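You operate a simulated robot arm through the tools that you are given. There is no shell and no other tool. Be economical: measure what you need, move in short steps, check, and stop when the job is done.

The job below is to be done with a simulated robot arm. You get a single attempt, and the scene is never put back.

Task
Fetch the blue clip and stand it on the white mat on the bench in the creel.

Only the result counts: the job must be done as asked and must still hold three seconds after the hand-in. Knocking over, shifting, dropping, spilling or breaking anything else fails it.

Robot
A 7-joint arm with a two-finger parallel gripper, fixed in place. Base frame: the origin is at the foot of the arm, x ahead of it, y to its left, z up. Lengths are in m, angles in degrees, forces in N, time in s.
With the tool pointing down near the work surface it reaches from about 0.3 to 0.7 m from the base axis. Its first joint turns from -66.0 to 66.0 degrees. Payload 1.57 kg.
The tool frame sits at the grasp point between the pads (the TCP): z along the fingers, y along the line on which they close. The tips reach 0.03 m beyond it. Largest opening 0.11 m; finger width 0.024, thickness 0.012; the body of the gripper, 0.048 by 0.112 m, starts 0.078 m behind the TCP.
Orientation is that of the tool frame in the base frame, as a unit quaternion [w, x, y, z]. With the fingers straight down and closing along the base's y, the tool's x points along the base's -x, its y along +y and its z along -z.

Tools
- The arm moves only by the tool play_rows. Its argument "targets" is a list of rows, each a list of 3 entries, a list of its own where there are three numbers: the shift along the tool's x, y, z in units of 50 mm (1.0 is 50 mm), then the turn, a rotation vector about the tool's x, y, z in units of 8 degrees (1.0 is 8 degrees), then the opening in per cent of the stroke, from 0 (shut) to 100 (fully open). In form: [[[x, y, z], [wx, wy, wz], fingers], ...]. A call has 1 to 10 rows; each row shifts and turns the commanded pose from where the row before left it, along the tool's axes as they then stand. A call with a number of a shift or a turn outside -1 to 1 is refused whole. Each row takes 0.2 s and may step no farther than 0.05 m and 8.6 degrees from the row before; otherwise, or with a gripper value out of range, the whole call is refused. A pose out of reach is approached as far as the arm can. The call stops where the force on the tool passes 40 N (or 10 N more than at its start, if that is more) or the arm is blocked; 0.2 s more then pass. Each finger travels about 0.108 m/s and halts on what it meets, pressing with about 26 N; the grip force reading is that of the motor and also rises with nothing between the fingers. The clock runs only during rows and for 0.2 s after the last one: add rows that do not move to give the fingers time. The reply holds the time, the measured pose of the TCP, the force on the tool along the base axes, the opening and the grip force, in the units named above and with some noise, and new pictures: "pictures" is both (left out), scene, wrist or none.
- Cameras (640 x 400 px; columns grow to the right, rows downward): "scene" is fixed at [0.1607, -0.393, 1.3901]; the picture's right is [0.82, -0.58, 0.00], its down [-0.40, -0.56, -0.72] and it looks along [0.42, 0.59, -0.69] (base axes); focal length 365 px, centre (320, 200). "wrist" rides on the gripper at [0.07, 0.016, -0.141] in the tool frame; the picture's right is [-0.23, 0.97, 0.00], its down [-0.86, -0.20, -0.48] and it looks along [-0.47, -0.11, 0.88] (tool axes); focal length 222 px, centre (320, 200). There is no depth. A picture from a camera that has moved, and an enlarged one, comes with that camera's place and axes in the base frame and with its lens.
- close_up(camera, box): a new picture of the part [left, top, right, bottom] of that camera's present view, enlarged. The clock stands still meanwhile.
- sign_off(): hands the job in; it is judged then, once.

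Go step by step. Nothing tells you positions but the pictures and the camera data: compare them with the known pose of the tool, close in by small moves and look again before you grip or let go. The budget is 90 turns and 170 pictures, counting those below and the enlarged ones. Unless the task says otherwise, let go and move clear before handing in, and close with one line.

The tools are called after ">>>" as a command line: name --argument value ..., lists and objects as JSON in quotes. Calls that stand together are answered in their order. play_rows: Moves the arm, as the interface text tells. Its arguments: {"type":"object","properties":{"targets":{"type":"array","items":{"type":"array"}},"pictures":{"type":"string","enum":["both","scene","wrist","none"]}},"required":["targets"]} The other tools are called the same way: close_up (camera, box) takes an enlarged picture of a part of a camera's view; sign_off () hands the job in.

At the start:

```text
time: 0.0
eef_pos: [0.3574, -0.0548, 1.0361]
tool_rot: [0.0, 0.0, 1.0, 0.0]
wrist_force: [0.2, 0.1, 0.5]
gripper_width: 0.11
grasp_force: 0.1
```

scene: 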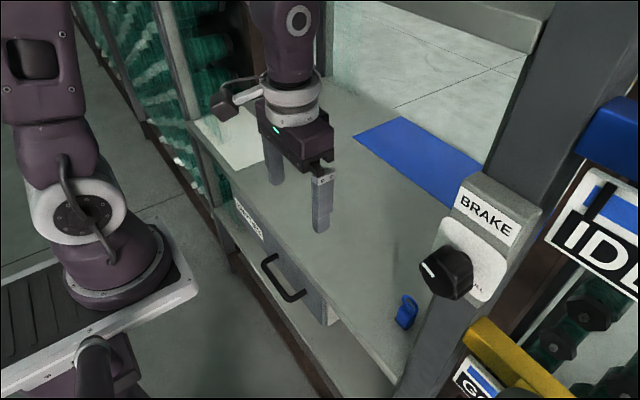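
wrist: 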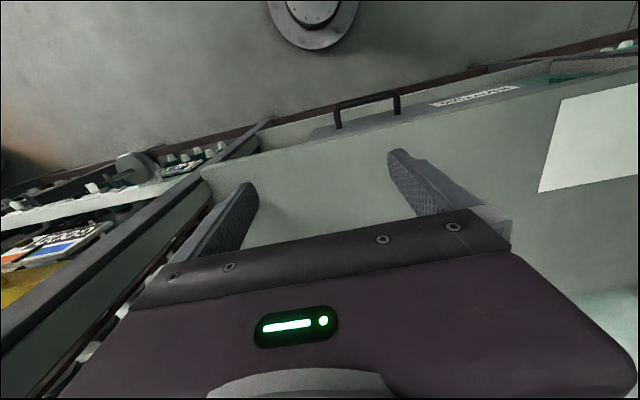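

I see a blue clip near the front right of the bench (scene about 405,312), a white mat at the far left behind the gripper, and a blue mat at the back. I'll enlarge both the clip and the white mat.

>>> close_up --camera "scene" --box '[360, 270, 456, 330]'

>>> close_up --camera "scene" --box '[160, 60, 400, 210]'

```text
6.67 times, centred on (408, 300) of scene
camera zoom: at [0.1607, -0.393, 1.3901], right [0.82, -0.58, 0.0], down [-0.4, -0.56, -0.72], along [0.42, 0.59, -0.69], focal length 2433 px, centre (-267, -467)
```

zoom: 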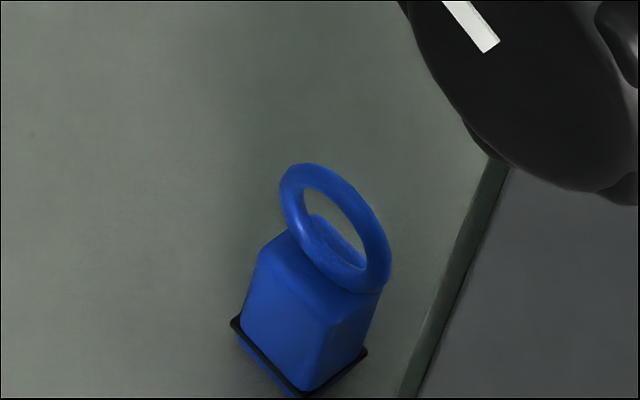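

```text
2.67 times, centred on (280, 135) of scene
camera zoom: at [0.1607, -0.393, 1.3901], right [0.82, -0.58, 0.0], down [-0.4, -0.56, -0.72], along [0.42, 0.59, -0.69], focal length 973 px, centre (427, 373)
```

zoom: 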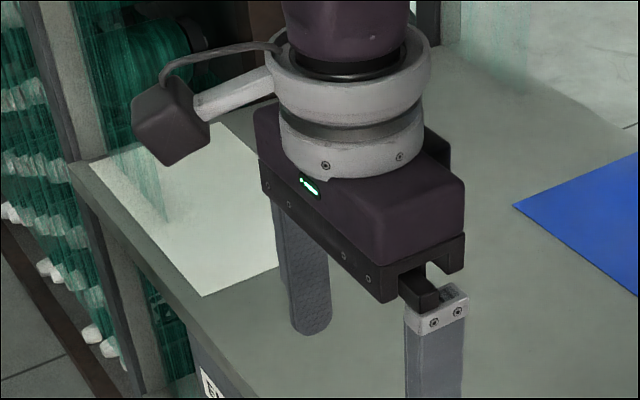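

The clip is a block about 24 mm square with a ring on top, standing near (0.464, -0.222). A vertical post is close on its right at y≈-0.29. I'll turn the tool 90° so the fingers close along base x and the camera side faces away from the post.

>>> play_rows --targets '[[[0, 0, 0], [0, 0, 1], 100], [[0, 0, 0], [0, 0, 1], 100], [[0, 0, 0], [0, 0, 1], 100], [[0, 0, 0], [0, 0, 1], 100], [[0, 0, 0], [0, 0, 1], 100], [[0, 0, 0], [0, 0, 1], 100], [[0, 0, 0], [0, 0, 1], 100], [[0, 0, 0], [0, 0, 1], 100], [[0, 0, 0], [0, 0, 1], 100], [[0, 0, 0], [0, 0, 1], 100]]' --pictures "both"

```text
time: 2.2
eef_pos: [0.3561, -0.0558, 1.0381]
tool_rot: [0.0, 0.643, 0.766, 0.001]
wrist_force: [0.3, 0.0, 1.2]
gripper_width: 0.1102
grasp_force: 0.1
camera wrist: at [0.361, 0.0175, 1.1775], right [1.0, -0.06, 0.0], down [-0.05, -0.88, 0.48], along [-0.03, -0.48, -0.88], focal length 222 px, centre (320, 200)
```

scene: 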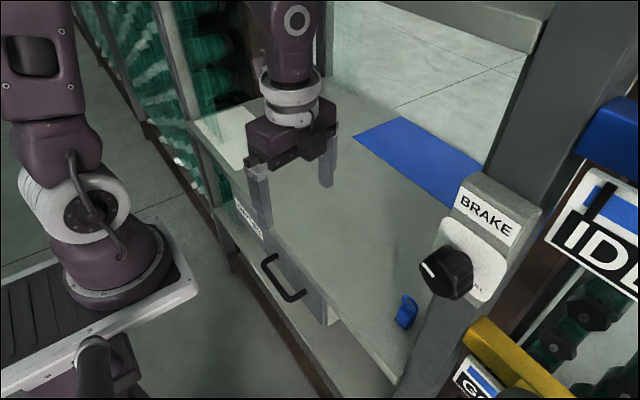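
wrist: 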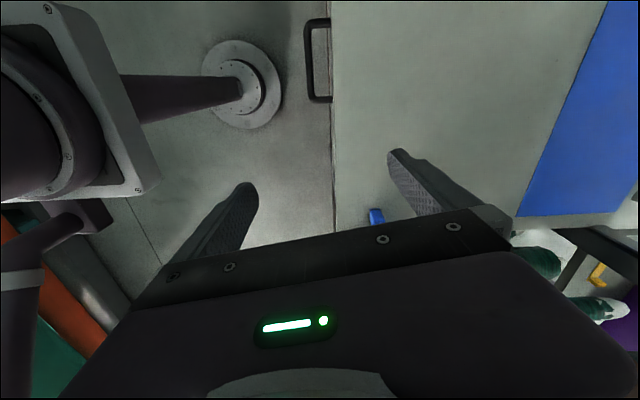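

The turn works and the wrist camera sees the clip. I'll finish the turn and move most of the way over, staying high.

>>> play_rows --targets '[[[0, 0, 0], [0, 0, 1], 100], [[0, 0, 0], [0, 0, 0.25], 100], [[-0.4, 0.5, 0.3], [0, 0, 0], 100], [[-0.5, 0.5, 0.3], [0, 0, 0], 100], [[-0.5, 0.5, 0.3], [0, 0, 0], 100], [[-0.5, 0.5, 0.3], [0, 0, 0], 100], [[-0.5, 0.16, 0.3], [0, 0, 0], 100], [[0, 0, 0], [0, 0, 0], 100]]' --pictures "both"

```text
time: 3.6
eef_pos: [0.3622, -0.0994, 0.9889]
tool_rot: [-0.057, 0.7, 0.712, -0.013]
wrist_force: [-0.4, 0.3, 0.1]
gripper_width: 0.11
grasp_force: 0.0
stopped in row 6: the arm was blocked; the commanded pose is now the measured one
camera wrist: at [0.392, -0.0379, 1.1316], right [0.97, -0.21, -0.11], down [-0.14, -0.89, 0.44], along [-0.19, -0.41, -0.89], focal length 222 px, centre (320, 200)
```

scene: 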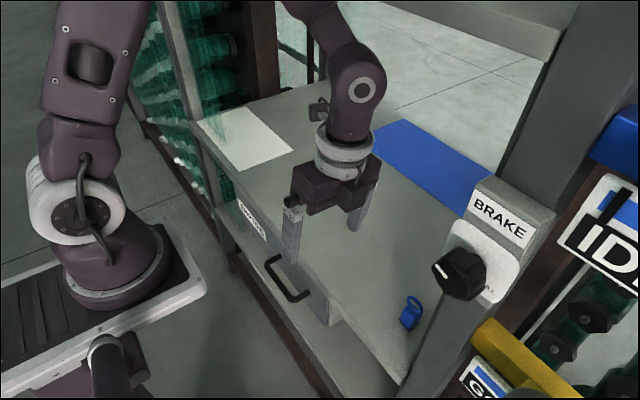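
wrist: 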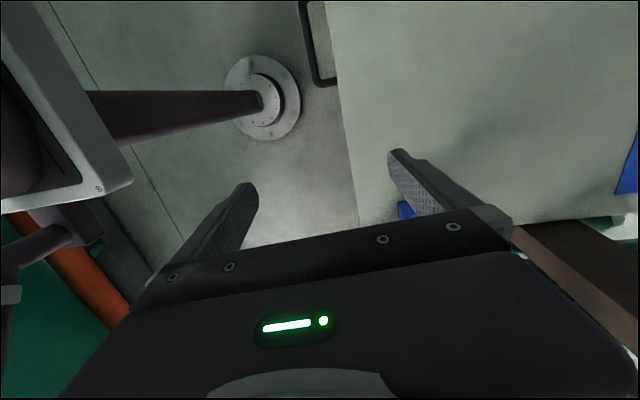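

The arm was blocked with almost no force on the tool, and it has tilted, so this is probably a joint limit. The scene picture also looks slightly shifted, so I'll check that before moving on.

>>> close_up --camera "scene" --box '[360, 270, 456, 330]'

>>> close_up --camera "scene" --box '[160, 0, 480, 200]'

```text
6.67 times, centred on (408, 300) of scene
camera zoom: at [0.1462, -0.3864, 1.3938], right [0.82, -0.58, 0.01], down [-0.39, -0.57, -0.72], along [0.43, 0.59, -0.69], focal length 2433 px, centre (-267, -467)
```

zoom: 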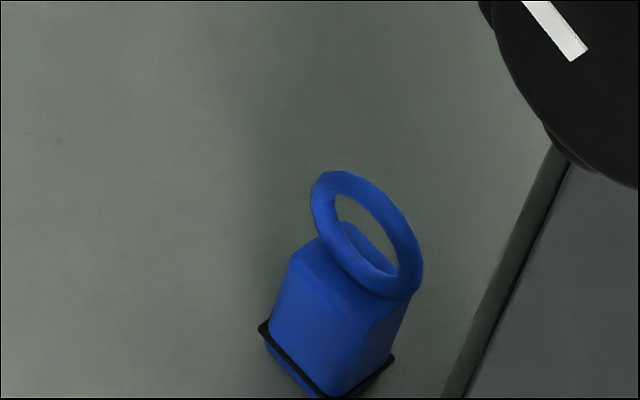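

```text
2.00 times, centred on (320, 100) of scene
camera zoom: at [0.1462, -0.3864, 1.3938], right [0.82, -0.58, 0.01], down [-0.39, -0.57, -0.72], along [0.43, 0.59, -0.69], focal length 730 px, centre (320, 400)
```

zoom: 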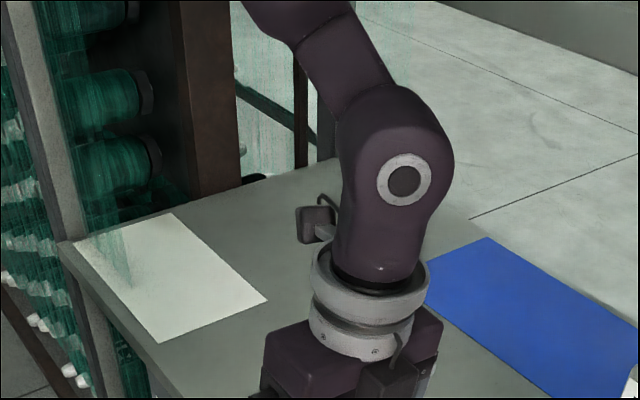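

The scene camera moved by about 1.5 cm. Recomputing from its new pose again puts the clip at about (0.465, -0.221), and the white mat at x 0.41–0.575, y 0.325–0.61. I'll level the tool, back the yaw off to 75° and try the approach again.

>>> play_rows --targets '[[[0, 0, 0], [-0.323, -0.267, -0.873], 100], [[0, 0, 0], [-0.323, -0.267, -0.873], 100], [[0, 0, 0], [0, 0, 0], 100], [[-0.54, 0.27, 0], [0, 0, 0], 100], [[-0.54, 0.27, 0], [0, 0, 0], 100], [[0, 0, 0], [0, 0, 0], 100]]' --pictures "both"

```text
time: 5.0
eef_pos: [0.3687, -0.1299, 0.9841]
tool_rot: [-0.029, 0.61, 0.792, -0.006]
wrist_force: [-0.1, 0.2, 0.0]
gripper_width: 0.11
grasp_force: 0.1
camera wrist: at [0.3755, -0.0606, 1.1268], right [1.0, 0.03, -0.05], down [0.05, -0.89, 0.45], along [-0.03, -0.46, -0.89], focal length 222 px, centre (320, 200)
```

scene: 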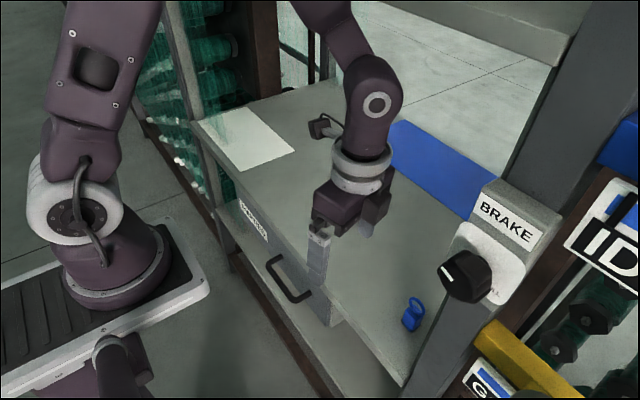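
wrist: 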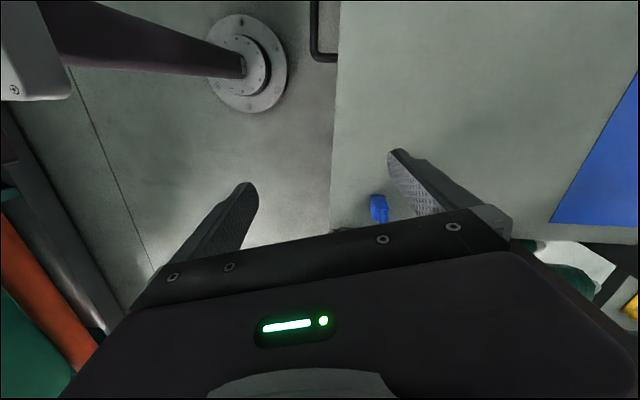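

The measured position trails the command in x. I'll hold for a moment to see whether it converges.

>>> play_rows --targets '[[[0, 0, 0], [0, 0, 0], 100], [[0, 0, 0], [0, 0, 0], 100], [[0, 0, 0], [0, 0, 0], 100]]' --pictures "none"

```text
time: 5.8
eef_pos: [0.3693, -0.1301, 0.9841]
tool_rot: [-0.029, 0.611, 0.791, -0.006]
wrist_force: [-0.8, -0.2, 0.4]
gripper_width: 0.1101
grasp_force: 0.0
```

It isn't converging, so some joint is at its limit with this yaw. I'll reduce the yaw by 30° and see if the pose becomes exact.

>>> play_rows --targets '[[[0, 0, 0], [0, 0, -0.94], 100], [[0, 0, 0], [0, 0, -0.94], 100], [[0, 0, 0], [0, 0, -0.94], 100], [[0, 0, 0], [0, 0, -0.94], 100], [[0, 0, 0], [0, 0, 0], 100], [[0, 0, 0], [0, 0, 0], 100]]' --pictures "none"

```text
time: 7.2
eef_pos: [0.3762, -0.1337, 0.9835]
tool_rot: [-0.025, 0.384, 0.923, -0.001]
wrist_force: [0.2, -0.8, -0.6]
gripper_width: 0.1098
grasp_force: 0.2
```

Yaw isn't the cause. The picture geometry shows a top beam along y at x≈0.38, z≈1.31, so the forearm is probably meeting it. I'll back off, go lower first and then move in.

>>> play_rows --targets '[[[0.57, -0.57, 0], [0, 0, 0], 100], [[0, 0, 0.5], [0, 0, 0.94], 100], [[0, 0, 0.5], [0, 0, 0.94], 100], [[0, 0, 0.5], [0, 0, 0.94], 100], [[0, 0, 0.2], [0, 0, 0.94], 100], [[0, 0, 0], [0, 0, 0], 100], [[0, 0, 0], [0, 0, 0], 100]]' --pictures "both"

```text
time: 8.8
eef_pos: [0.3698, -0.1544, 0.9105]
tool_rot: [0.016, 0.616, 0.788, 0.007]
wrist_force: [-0.5, -0.1, -0.5]
gripper_width: 0.11
grasp_force: 0.0
camera wrist: at [0.3653, -0.0814, 1.0514], right [1.0, 0.01, 0.03], down [0.0, -0.87, 0.49], along [0.03, -0.49, -0.87], focal length 222 px, centre (320, 200)
```

scene: 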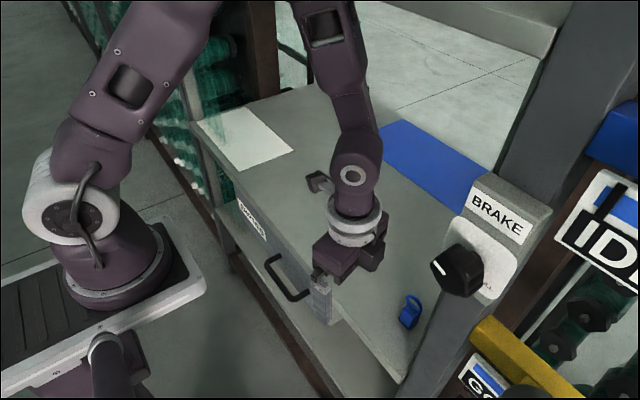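
wrist: 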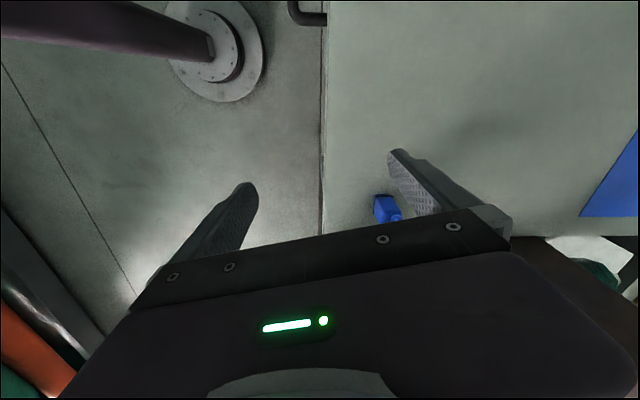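

It's lower now. I'll step 5 cm forward in x at this height and check the tracking.

>>> play_rows --targets '[[[-0.13, 0.48, 0], [0, 0, 0], 100], [[-0.13, 0.48, 0], [0, 0, 0], 100], [[0, 0, 0], [0, 0, 0], 100], [[0, 0, 0], [0, 0, 0], 100]]' --pictures "none"

```text
time: 9.8
eef_pos: [0.3599, -0.1573, 0.9135]
tool_rot: [-0.022, 0.641, 0.767, -0.001]
wrist_force: [0.5, 0.3, 0.7]
gripper_width: 0.1098
grasp_force: 0.1
```

It tracked backwards without reporting a block, so this looks like a joint limit coming from the tool yaw. I'll unwind the yaw to 0 and see if tracking recovers.

>>> play_rows --targets '[[[0, 0, 0], [0, 0, -0.94], 100], [[0, 0, 0], [0, 0, -0.94], 100], [[0, 0, 0], [0, 0, -0.94], 100], [[0, 0, 0], [0, 0, -0.94], 100], [[0, 0, 0], [0, 0, -0.94], 100], [[0, 0, 0], [0, 0, -0.94], 100], [[0, 0, 0], [0, 0, -0.94], 100], [[0, 0, 0], [0, 0, -0.94], 100], [[0, 0, 0], [0, 0, -0.94], 100], [[0, 0, 0], [0, 0, -0.94], 100]]' --pictures "scene"

```text
time: 12.0
eef_pos: [0.402, -0.1642, 0.9105]
tool_rot: [0.007, 0.018, 1.0, -0.004]
wrist_force: [0.3, -0.5, 0.5]
gripper_width: 0.11
grasp_force: 0.0
```

scene: 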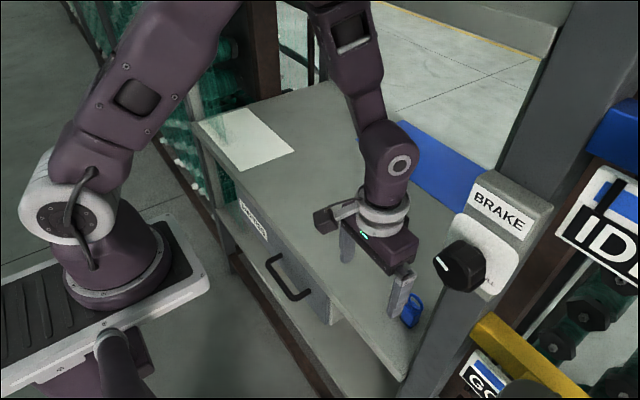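

Tracking is good again, so yaw near 0 works and large yaw doesn't. I need the clearance to the post for a grasp closing along y, so I'll look with the wrist camera and close up on the scene.

>>> close_up --camera "wrist" --box '[0, 0, 640, 400]'

>>> close_up --camera "scene" --box '[352, 250, 512, 350]'

>>> close_up --camera "scene" --box '[320, 300, 480, 400]'

```text
1.00 times, centred on (320, 200) of wrist
camera zoom: at [0.3324, -0.1438, 1.0515], right [0.26, 0.96, 0.0], down [0.84, -0.23, 0.49], along [0.47, -0.13, -0.87], focal length 222 px, centre (320, 200)
```

zoom: 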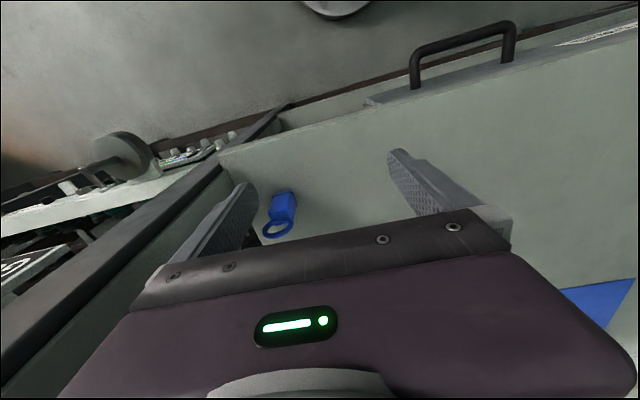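

```text
4.00 times, centred on (432, 300) of scene
camera zoom: at [0.137, -0.3929, 1.3929], right [0.82, -0.58, 0.02], down [-0.39, -0.56, -0.73], along [0.43, 0.59, -0.68], focal length 1460 px, centre (-128, -200)
```

zoom: 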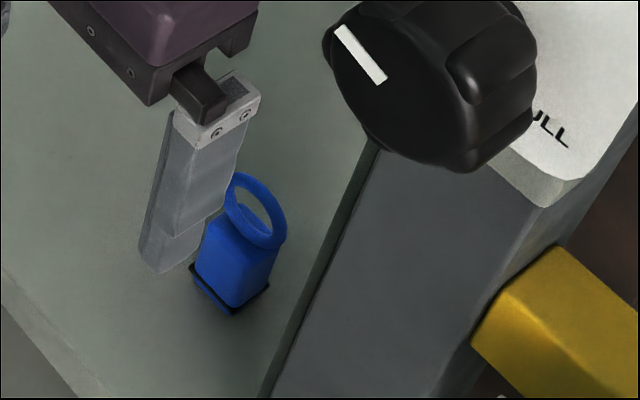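

```text
4.00 times, centred on (400, 350) of scene
camera zoom: at [0.137, -0.3929, 1.3929], right [0.82, -0.58, 0.02], down [-0.39, -0.56, -0.73], along [0.43, 0.59, -0.68], focal length 1460 px, centre (0, -400)
```

zoom: 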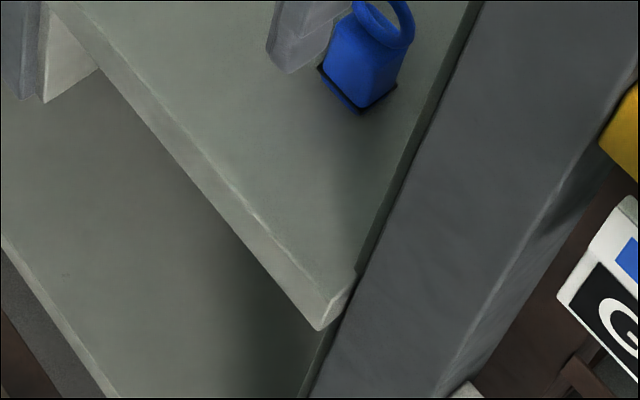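

The post's left face is at y≈-0.28, only about 6 cm from the clip centre, so the gripper body would nearly touch it. I'll tilt the tool 10° so the body leans to +y, narrow the fingers to about 5 cm and move in above the clip.

>>> play_rows --targets '[[[0, 0, -0.5], [0.65, 0, 0], 80], [[0, 0, 0], [0.6, 0, 0], 60], [[-0.4, 0, 0], [0, 0, -0.25], 46], [[-0.3, -0.3, 0], [0, 0, 0], 46], [[0, -0.3, 0], [0, 0, 0], 46], [[0, 0, 0], [0, 0, 0], 46], [[0, 0, 0], [0, 0, 0], 46]]' --pictures "both"

```text
time: 12.6
eef_pos: [0.3656, -0.2175, 0.9249]
tool_rot: [-0.023, 0.113, 0.99, -0.079]
wrist_force: [0.2, -0.1, -1.3]
gripper_width: 0.0505
grasp_force: 0.0
stopped in row 3: the arm was blocked; the commanded pose is now the measured one
camera wrist: at [0.3109, -0.1642, 1.0629], right [0.44, 0.88, -0.16], down [0.82, -0.32, 0.48], along [0.38, -0.34, -0.86], focal length 222 px, centre (320, 200)
```

scene: 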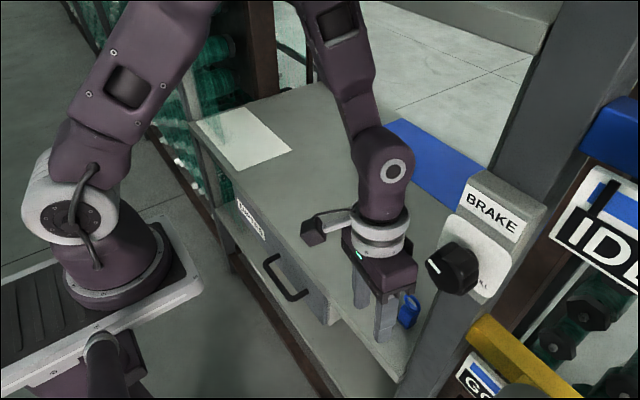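
wrist: 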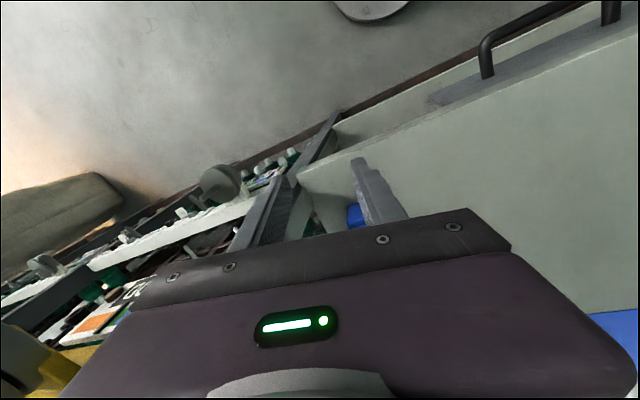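

The arm blocked again, and the deviation looks like an upper link touching something rather than the gripper. I'll look closely at the beam and forearm area before moving.

>>> close_up --camera "scene" --box '[280, 0, 600, 200]'

>>> close_up --camera "scene" --box '[300, 180, 520, 318]'

```text
2.00 times, centred on (440, 100) of scene
camera zoom: at [0.1497, -0.3939, 1.3912], right [0.82, -0.58, 0.01], down [-0.39, -0.56, -0.73], along [0.42, 0.59, -0.69], focal length 730 px, centre (80, 400)
```

zoom: 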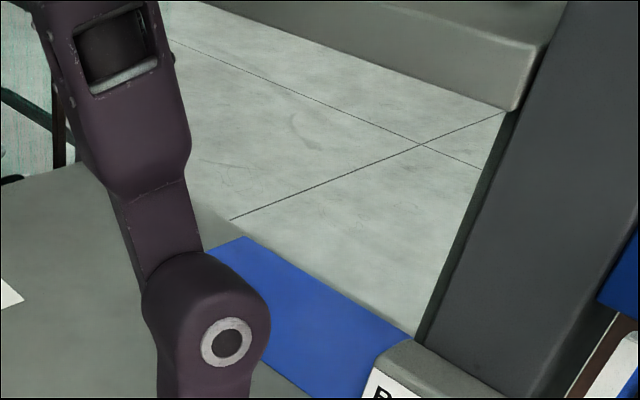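

```text
2.90 times, centred on (410, 249) of scene
camera zoom: at [0.1497, -0.3939, 1.3912], right [0.82, -0.58, 0.01], down [-0.39, -0.56, -0.73], along [0.42, 0.59, -0.69], focal length 1058 px, centre (59, 58)
```

zoom: 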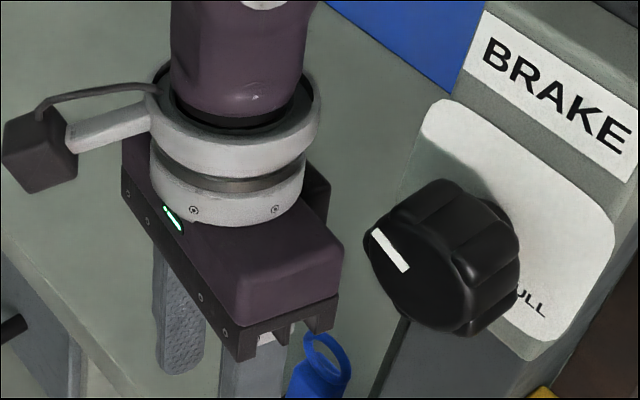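

The front top beam has its underside at z≈1.30 and the forearm is nearly vertical in front of it, so the arm has to reach in with the tool leaning back and the fingertips forward. I'll retreat and straighten the tool first.

>>> play_rows --targets '[[[0.35, 0.33, 0], [-0.565, -0.165, -0.81], 46], [[0.35, 0.33, 0], [-0.565, -0.165, -0.81], 46], [[0.35, 0.33, 0], [0, 0, 0], 46], [[0, 0, 0], [0, 0, 0], 46], [[0, 0, 0], [0, 0, 0], 46]]' --pictures "scene"

```text
time: 13.8
eef_pos: [0.3344, -0.1601, 0.9164]
tool_rot: [0.001, -0.008, 1.0, -0.001]
wrist_force: [0.3, 0.6, 0.3]
gripper_width: 0.0506
grasp_force: 0.0
```

scene: 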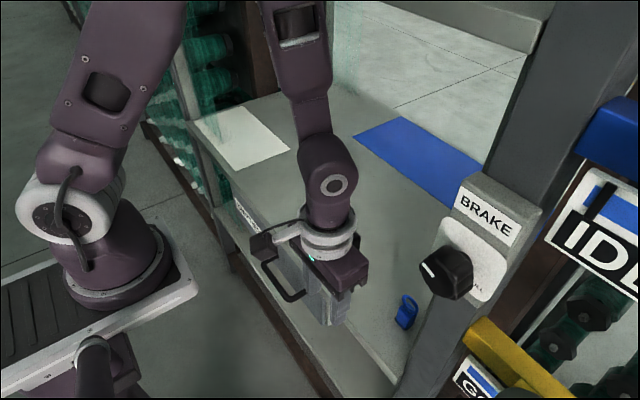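

Tracking is exact again, and the scene camera is back at its original pose. I'll now swing the tool around the wrist joint, so the fingertips go forward while the wrist stays in front of the beam.

>>> play_rows --targets '[[[-0.5, 0, -0.04], [0, -1, 0], 46], [[-0.5, 0, -0.04], [0, -1, 0], 46], [[-0.5, 0, -0.04], [0, -1, 0], 46], [[0, 0, 0], [0, 0, 0], 46], [[0, 0, 0], [0, 0, 0], 46]]' --pictures "both"

```text
time: 15.0
eef_pos: [0.4045, -0.1589, 0.9339]
tool_rot: [0.209, -0.008, 0.978, 0.001]
wrist_force: [0.4, 0.7, 0.2]
gripper_width: 0.0505
grasp_force: 0.1
camera wrist: at [0.2836, -0.1438, 1.0333], right [0.19, 0.98, 0.09], down [0.59, -0.19, 0.79], along [0.79, -0.1, -0.61], focal length 222 px, centre (320, 200)
```

scene: 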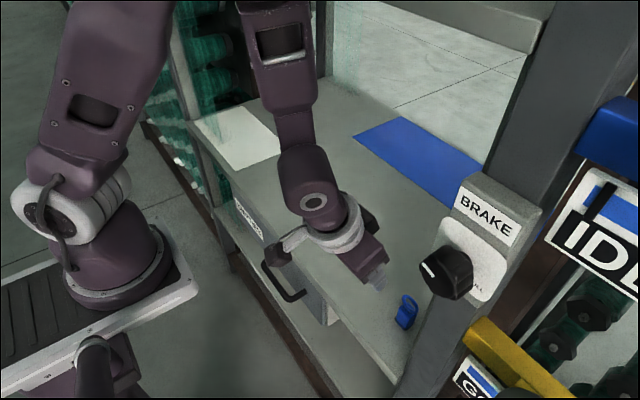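
wrist: 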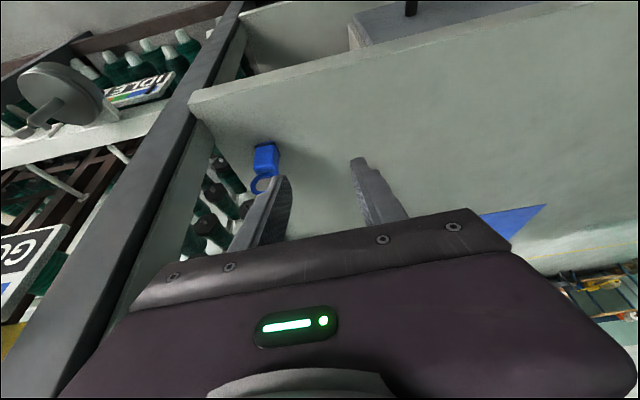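

Leaning works with exact tracking. This view also shows the post is only about 4.5 cm deep (x≈0.376–0.42). I'll take a precise fix on the clip from the wrist camera.

>>> close_up --camera "wrist" --box '[176, 80, 336, 180]'

```text
4.00 times, centred on (256, 130) of wrist
camera zoom: at [0.2836, -0.1438, 1.0333], right [0.19, 0.98, 0.09], down [0.59, -0.19, 0.79], along [0.79, -0.1, -0.61], focal length 888 px, centre (576, 480)
```

zoom: 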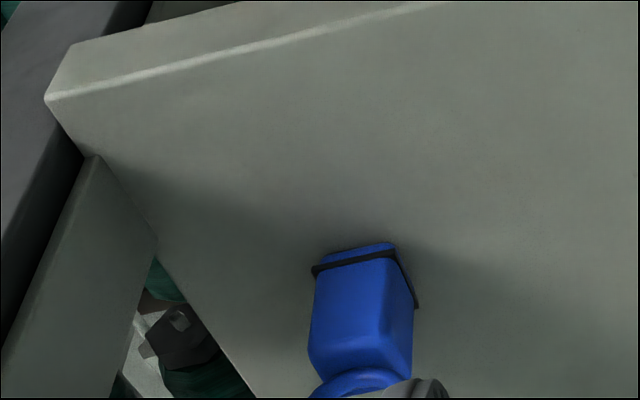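

From the wrist view the clip is at about (0.461, -0.225) and axis-aligned. I'll lean to 32°, roll 7° so the gripper body keeps clear of the post, and hover just above and short of the clip.

>>> play_rows --targets '[[[-0.5, 0, -0.04], [0, -1, 0], 46], [[0, 0, 0], [0.742, 0, -0.4], 46], [[-0.035, -0.32, 0.235], [0, 0, 0], 46], [[-0.035, -0.32, 0.235], [0, 0, 0], 46], [[-0.035, -0.32, 0.235], [0, 0, 0], 46], [[0, 0, 0], [0, 0, 0], 46], [[0, 0, 0], [0, 0, 0], 46]]' --pictures "both"

```text
time: 16.6
eef_pos: [0.4518, -0.2107, 0.9241]
tool_rot: [0.276, -0.02, 0.959, -0.056]
wrist_force: [-0.1, -0.5, 0.5]
gripper_width: 0.0508
grasp_force: 0.1
camera wrist: at [0.3183, -0.1835, 1.0045], right [0.18, 0.98, 0.0], down [0.47, -0.09, 0.88], along [0.86, -0.16, -0.48], focal length 222 px, centre (320, 200)
```

scene: 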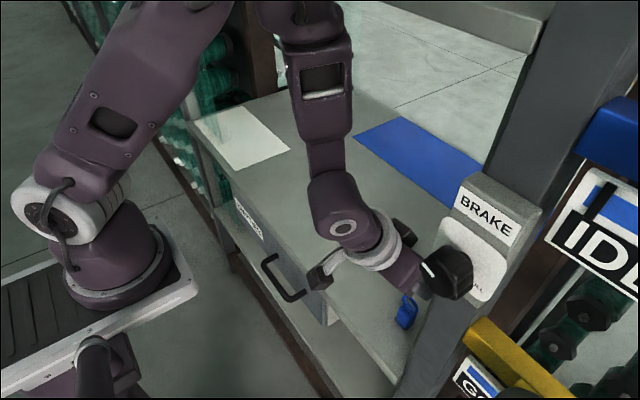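
wrist: 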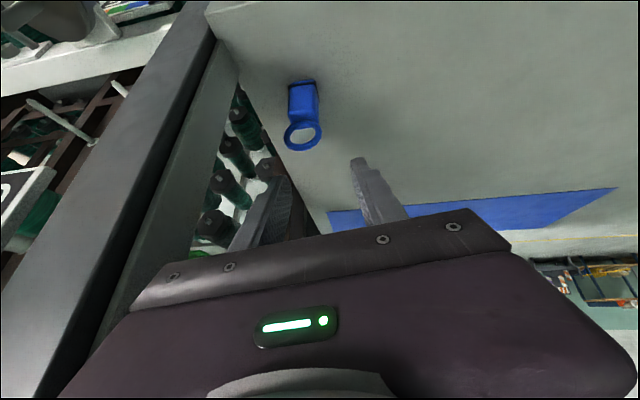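

Tracking is exact. I'll take another fix on the clip from here.

>>> close_up --camera "wrist" --box '[240, 60, 400, 160]'

```text
4.00 times, centred on (320, 110) of wrist
camera zoom: at [0.3183, -0.1835, 1.0045], right [0.18, 0.98, 0.0], down [0.47, -0.09, 0.88], along [0.86, -0.16, -0.48], focal length 888 px, centre (320, 560)
```

zoom: 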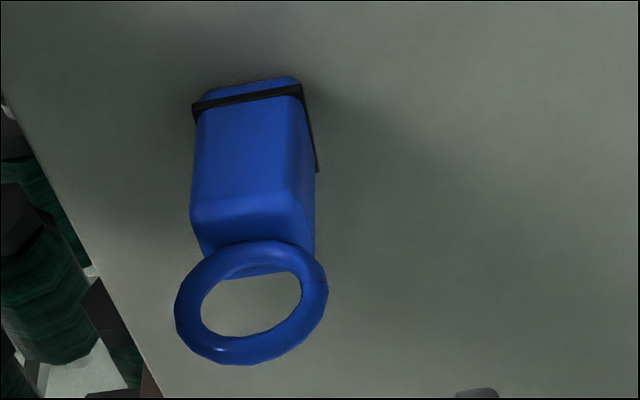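

The clip centre comes out at (0.4575, -0.225). The ring is about 34 mm wide, wider than the block, so I'll lean to 40° to let the fingers pass in front of the ring and grip the block. I'll also bias slightly to +y, away from the post.

>>> play_rows --targets '[[[0, 0, 0], [0.254, -0.98, -0.119], 46], [[0.44, -0.084, 0.28], [0, 0, 0], 46], [[0, 0, 0], [0, 0, 0], 46], [[0, 0, 0], [0, 0, 0], 46]]' --pictures "both"

>>> close_up --camera "scene" --box '[320, 220, 480, 320]'

>>> close_up --camera "wrist" --box '[200, 60, 440, 210]'

```text
time: 17.6
eef_pos: [0.4446, -0.2163, 0.9009]
tool_rot: [0.34, -0.027, 0.937, -0.074]
wrist_force: [-0.2, 1.0, 0.5]
gripper_width: 0.0504
grasp_force: 0.0
camera wrist: at [0.3015, -0.1904, 0.9601], right [0.17, 0.98, -0.01], down [0.35, -0.05, 0.94], along [0.92, -0.17, -0.35], focal length 222 px, centre (320, 200)
```

scene: 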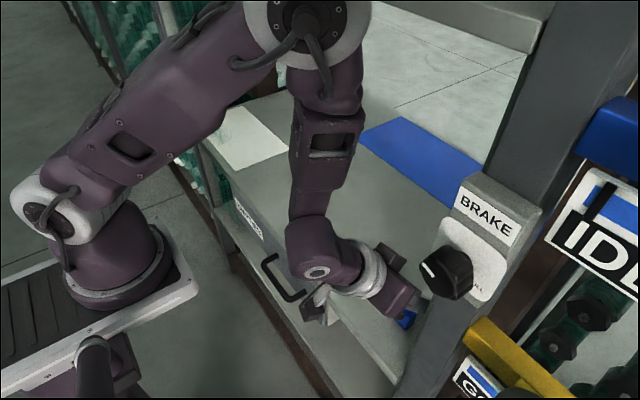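
wrist: 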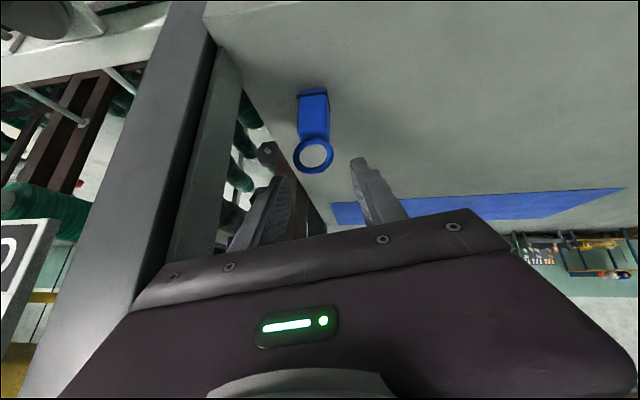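

```text
4.00 times, centred on (400, 270) of scene
camera zoom: at [0.1607, -0.393, 1.3901], right [0.82, -0.58, 0.0], down [-0.4, -0.56, -0.72], along [0.42, 0.59, -0.69], focal length 1460 px, centre (0, -80)
```

zoom: 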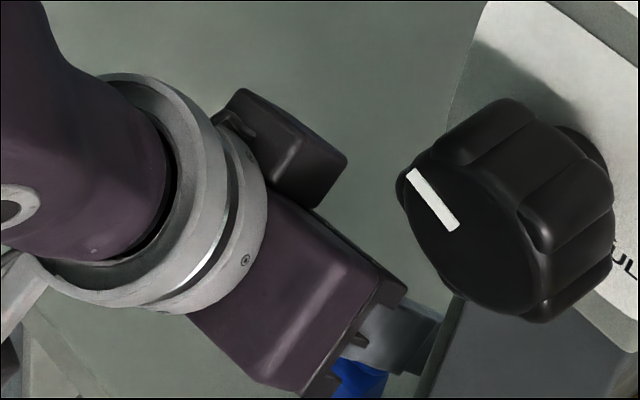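

```text
2.67 times, centred on (320, 135) of wrist
camera zoom: at [0.3015, -0.1904, 0.9601], right [0.17, 0.98, -0.01], down [0.35, -0.05, 0.94], along [0.92, -0.17, -0.35], focal length 592 px, centre (320, 373)
```

zoom: 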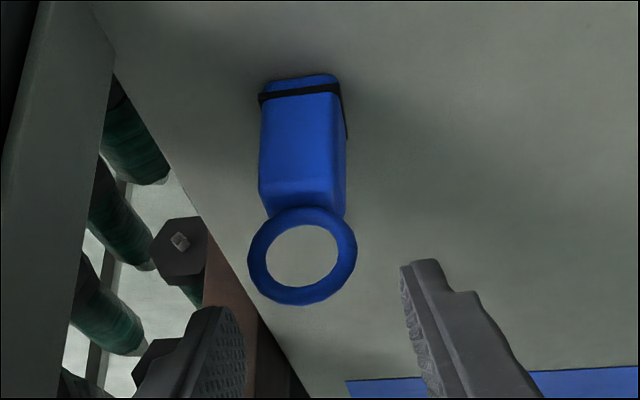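

The fix is consistent. I'll descend vertically to grip height with the fingers straddling the block.

>>> play_rows --targets '[[[0.2, 0.036, 0.24], [0, 0, 0], 46], [[0.2, 0.036, 0.24], [0, 0, 0], 46], [[0.2, 0.036, 0.24], [0, 0, 0], 46], [[0, 0, 0], [0, 0, 0], 46]]' --pictures "none"

>>> close_up --camera "wrist" --box '[200, 60, 440, 210]'

```text
time: 18.6
eef_pos: [0.4436, -0.2207, 0.8541]
tool_rot: [0.341, -0.027, 0.937, -0.074]
wrist_force: [0.5, -0.4, 0.6]
gripper_width: 0.0506
grasp_force: 0.1
```

```text
2.67 times, centred on (320, 135) of wrist
camera zoom: at [0.3006, -0.1938, 0.9138], right [0.17, 0.98, -0.01], down [0.35, -0.05, 0.94], along [0.92, -0.17, -0.35], focal length 592 px, centre (320, 373)
```

zoom: 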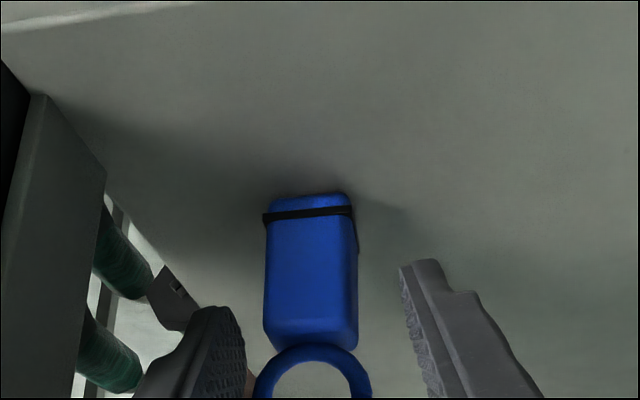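

The clip is nicely between the fingers. I'll go down the last 16 mm and look again.

>>> play_rows --targets '[[[0.2, 0.05, 0.24], [0, 0, 0], 46], [[0, 0, 0], [0, 0, 0], 46]]' --pictures "none"

>>> close_up --camera "wrist" --box '[200, 60, 440, 210]'

>>> close_up --camera "scene" --box '[320, 240, 480, 340]'

```text
time: 19.2
eef_pos: [0.4446, -0.2199, 0.8382]
tool_rot: [0.341, -0.029, 0.937, -0.073]
wrist_force: [0.3, 0.0, 0.5]
gripper_width: 0.0506
grasp_force: 0.1
```

```text
2.67 times, centred on (320, 135) of wrist
camera zoom: at [0.3006, -0.1934, 0.8982], right [0.17, 0.98, -0.01], down [0.35, -0.05, 0.94], along [0.92, -0.17, -0.35], focal length 592 px, centre (320, 373)
```

zoom: 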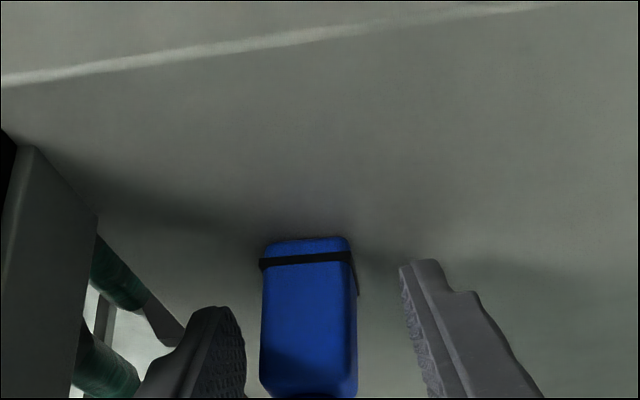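

```text
4.00 times, centred on (400, 290) of scene
camera zoom: at [0.1607, -0.393, 1.3901], right [0.82, -0.58, 0.0], down [-0.4, -0.56, -0.72], along [0.42, 0.59, -0.69], focal length 1460 px, centre (0, -160)
```

zoom: 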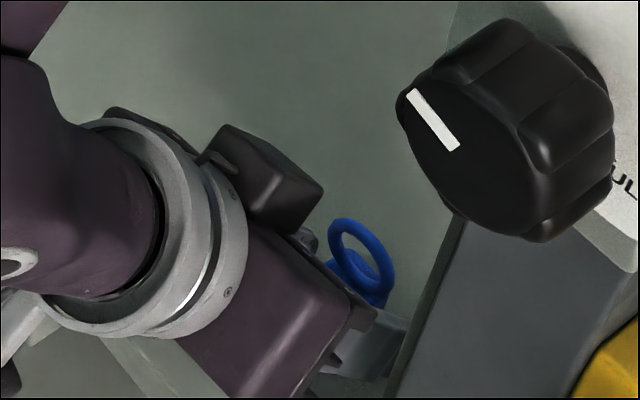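

The fingers sit either side of the block and in front of the ring. I'll close gently.

>>> play_rows --targets '[[[0, 0, 0], [0, 0, 0], 38], [[0, 0, 0], [0, 0, 0], 32], [[0, 0, 0], [0, 0, 0], 27], [[0, 0, 0], [0, 0, 0], 23], [[0, 0, 0], [0, 0, 0], 18], [[0, 0, 0], [0, 0, 0], 10], [[0, 0, 0], [0, 0, 0], 0], [[0, 0, 0], [0, 0, 0], 0]]' --pictures "none"

>>> close_up --camera "wrist" --box '[200, 60, 440, 210]'

>>> close_up --camera "scene" --box '[320, 240, 480, 340]'

```text
time: 21.0
eef_pos: [0.4449, -0.22, 0.8384]
tool_rot: [0.341, -0.028, 0.937, -0.074]
wrist_force: [-0.1, 0.9, 1.7]
gripper_width: 0.0249
grasp_force: 26.0
```

```text
2.67 times, centred on (320, 135) of wrist
camera zoom: at [0.3005, -0.1934, 0.8983], right [0.17, 0.98, -0.01], down [0.35, -0.05, 0.94], along [0.92, -0.17, -0.35], focal length 592 px, centre (320, 373)
```

zoom: 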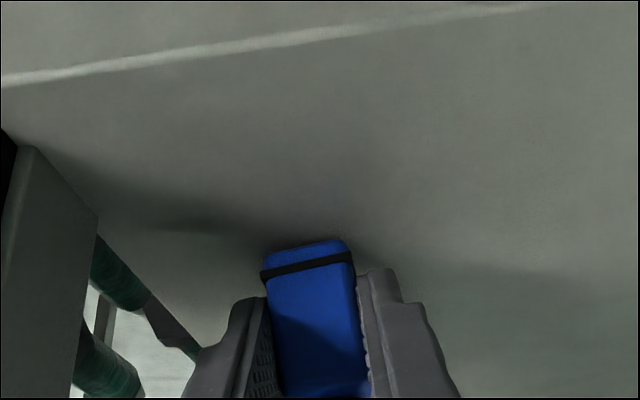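

```text
4.00 times, centred on (400, 290) of scene
camera zoom: at [0.1607, -0.393, 1.3901], right [0.82, -0.58, 0.0], down [-0.4, -0.56, -0.72], along [0.42, 0.59, -0.69], focal length 1460 px, centre (0, -160)
```

zoom: 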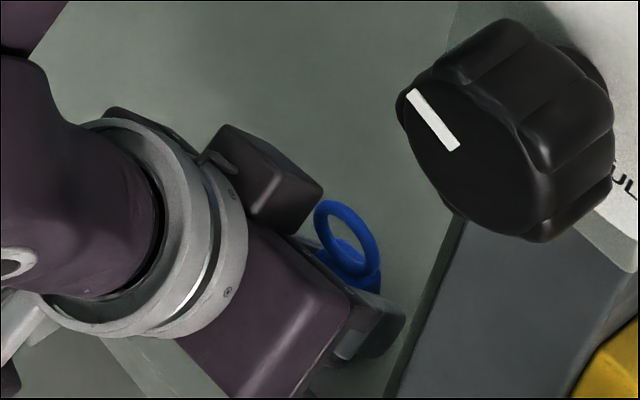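

The grip is firm: 24.9 mm opening, 26 N, with the block aligned to the pads. I'll lift 4 cm while drifting away from the post.

>>> play_rows --targets '[[[-0.18, 0.06, -0.22], [0, 0, 0], 0], [[-0.18, 0.09, -0.22], [0, 0, 0], 0], [[-0.18, 0.12, -0.22], [0, 0, 0], 0], [[0, 0, 0], [0, 0, 0], 0]]' --pictures "both"

```text
time: 22.0
eef_pos: [0.4455, -0.1982, 0.8757]
tool_rot: [0.34, -0.026, 0.937, -0.074]
wrist_force: [0.1, 0.3, 0.0]
gripper_width: 0.0249
grasp_force: 25.8
camera wrist: at [0.2999, -0.1719, 0.9362], right [0.17, 0.98, -0.01], down [0.35, -0.05, 0.94], along [0.92, -0.17, -0.35], focal length 222 px, centre (320, 200)
```

scene: 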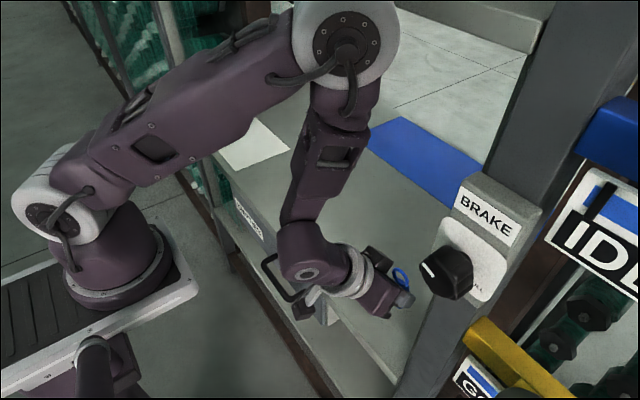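
wrist: 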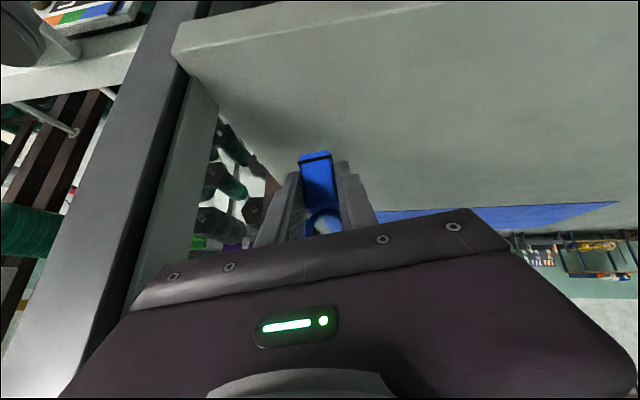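

The clip is held. I'll roll back to level and carry it along +y, checking partway.

>>> play_rows --targets '[[[0, 0.3, 0], [-0.43, 0, 0.36], 0], [[0, 0.3, 0], [-0.43, 0, 0.36], 0], [[0, 0.6, 0], [0, 0, 0], 0], [[0, 0.7, 0], [0, 0, 0], 0], [[0, 0.7, 0], [0, 0, 0], 0], [[0, 0.7, 0], [0, 0, 0], 0], [[0, 0.7, 0], [0, 0, 0], 0], [[0, 0, 0], [0, 0, 0], 0]]' --pictures "both"

```text
time: 23.8
eef_pos: [0.4576, -0.0265, 0.8769]
tool_rot: [0.34, -0.001, 0.94, -0.001]
wrist_force: [0.8, -0.5, -0.9]
gripper_width: 0.0249
grasp_force: 26.1
out of reach, approached as far as the arm can: row 5, 6, 7
camera wrist: at [0.3136, -0.0105, 0.9419], right [0.17, 0.97, 0.14], down [0.35, -0.2, 0.92], along [0.92, -0.11, -0.38], focal length 222 px, centre (320, 200)
```

scene: 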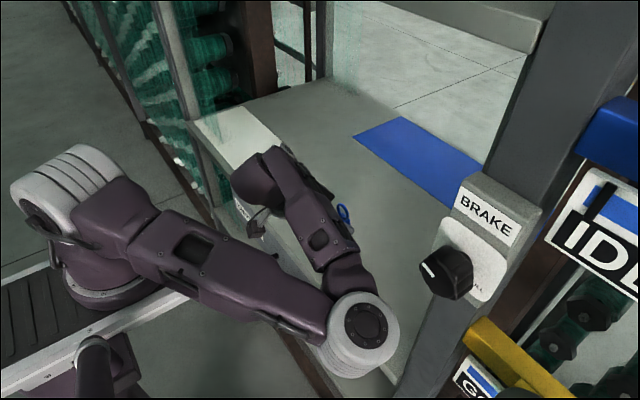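
wrist: 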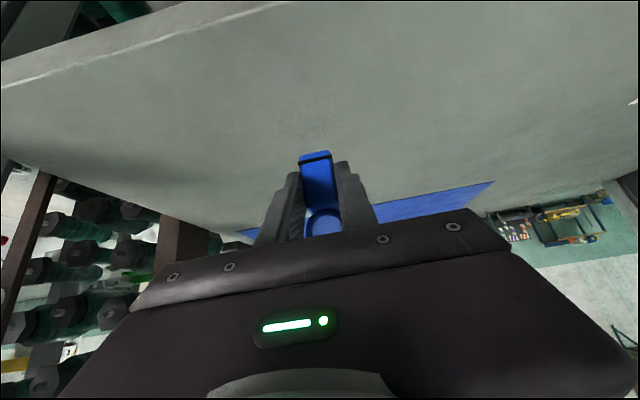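

The elbow has swung out sideways towards the post because of the heavy lean, which is not safe. I'll reverse the lean while drawing the clip back, in small steps, so the elbow comes back up.

>>> play_rows --targets '[[[0.35, -0.1, -0.25], [0, 0.8, 0], 0], [[0.35, -0.1, -0.25], [0, 0.8, 0], 0], [[0, 0, 0], [0, 0, 0], 0]]' --pictures "scene"

```text
time: 24.6
eef_pos: [0.4117, -0.0389, 0.876]
tool_rot: [0.236, 0.001, 0.972, 0.0]
wrist_force: [-0.1, -0.6, 0.4]
gripper_width: 0.0247
grasp_force: 25.9
```

scene: 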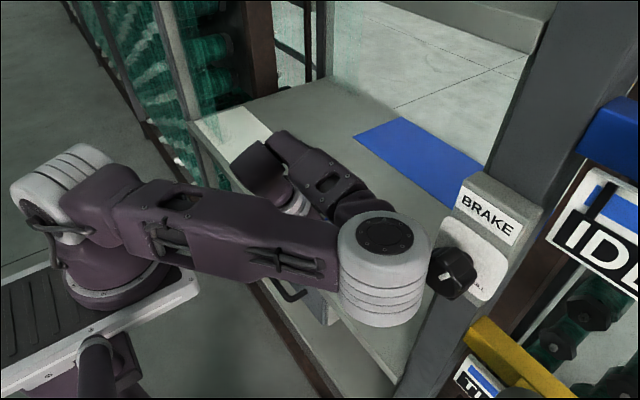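

The elbow is now near the brake knob, so I need to see the actual gap before the next move.

>>> close_up --camera "scene" --box '[300, 190, 540, 340]'

>>> close_up --camera "scene" --box '[0, 120, 320, 320]'

>>> close_up --camera "wrist" --box '[0, 0, 640, 400]'

```text
2.67 times, centred on (420, 265) of scene
camera zoom: at [0.1585, -0.3929, 1.3904], right [0.82, -0.58, 0.0], down [-0.4, -0.56, -0.72], along [0.42, 0.59, -0.69], focal length 973 px, centre (53, 27)
```

zoom: 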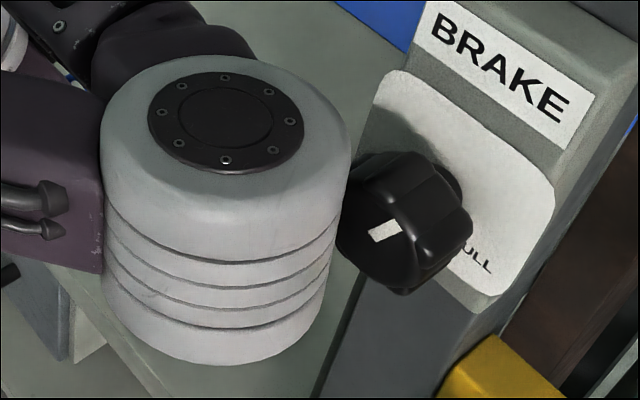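

```text
2.00 times, centred on (160, 220) of scene
camera zoom: at [0.1585, -0.3929, 1.3904], right [0.82, -0.58, 0.0], down [-0.4, -0.56, -0.72], along [0.42, 0.59, -0.69], focal length 730 px, centre (640, 160)
```

zoom: 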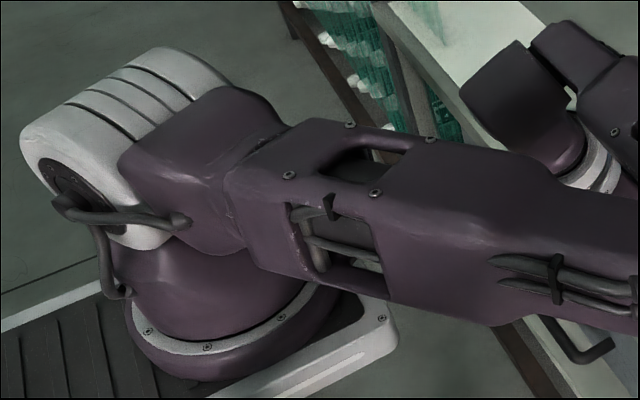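

```text
1.00 times, centred on (320, 200) of wrist
camera zoom: at [0.2853, -0.0218, 0.9706], right [0.2, 0.97, 0.1], down [0.54, -0.2, 0.82], along [0.82, -0.11, -0.57], focal length 222 px, centre (320, 200)
```

zoom: 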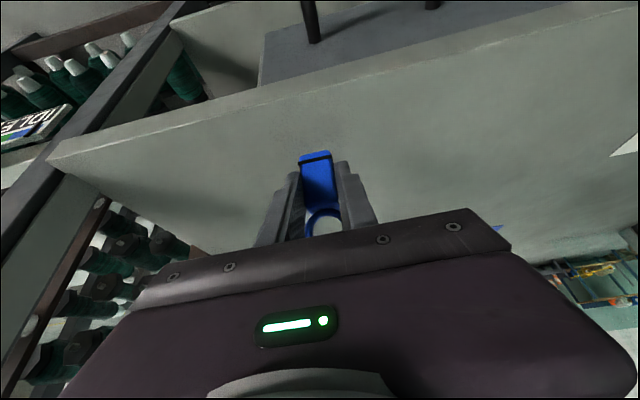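

The knob's white mark looks different, so the elbow seems to be leaning on it. I'll retrace the last move to take the elbow off and then re-check the knob.

>>> play_rows --targets '[[[-0.25, 0.1, 0.32], [0, -0.8, 0], 0], [[0, 0, 0], [0, 0, 0], 0]]' --pictures "scene"

>>> close_up --camera "scene" --box '[300, 190, 540, 340]'

```text
time: 25.2
eef_pos: [0.4315, -0.0312, 0.8704]
tool_rot: [0.287, -0.002, 0.958, 0.001]
wrist_force: [0.9, 0.0, 0.2]
gripper_width: 0.0247
grasp_force: 25.6
```

scene: 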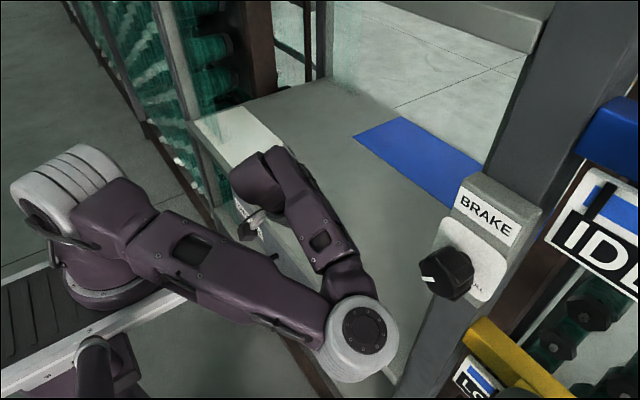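

```text
2.67 times, centred on (420, 265) of scene
camera zoom: at [0.1608, -0.393, 1.3901], right [0.82, -0.58, 0.0], down [-0.4, -0.56, -0.72], along [0.42, 0.59, -0.69], focal length 973 px, centre (53, 27)
```

zoom: 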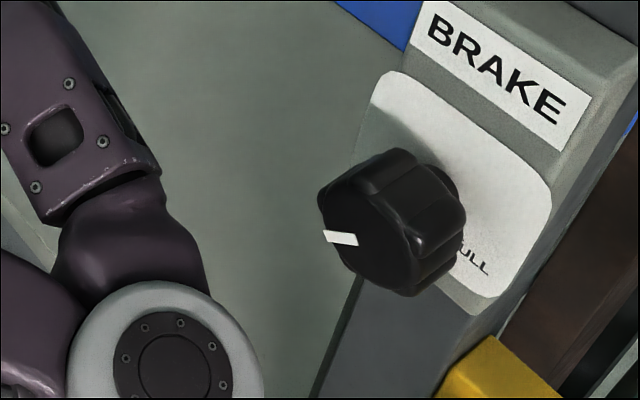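

The knob has been turned by the elbow, and I'll have to deal with that after the clip is safe. To move the elbow away from it, I'll turn the tool heading towards +y in step with the carry so the base joint rotates.

>>> play_rows --targets '[[[0, 0.3, 0], [-0.55, 0, -0.83], 0], [[0, 0.3, 0], [-0.55, 0, -0.83], 0], [[0, 0, 0], [0, 0, 0], 0]]' --pictures "scene"

```text
time: 26.0
eef_pos: [0.43, -0.0014, 0.869]
tool_rot: [0.286, -0.133, 0.948, 0.04]
wrist_force: [-0.2, -0.1, -0.3]
gripper_width: 0.0251
grasp_force: 26.3
```

scene: 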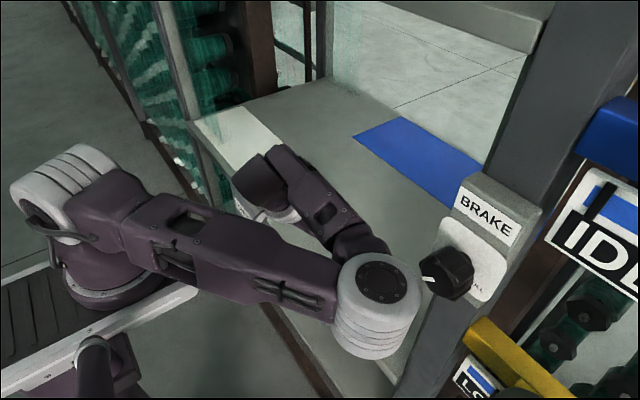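

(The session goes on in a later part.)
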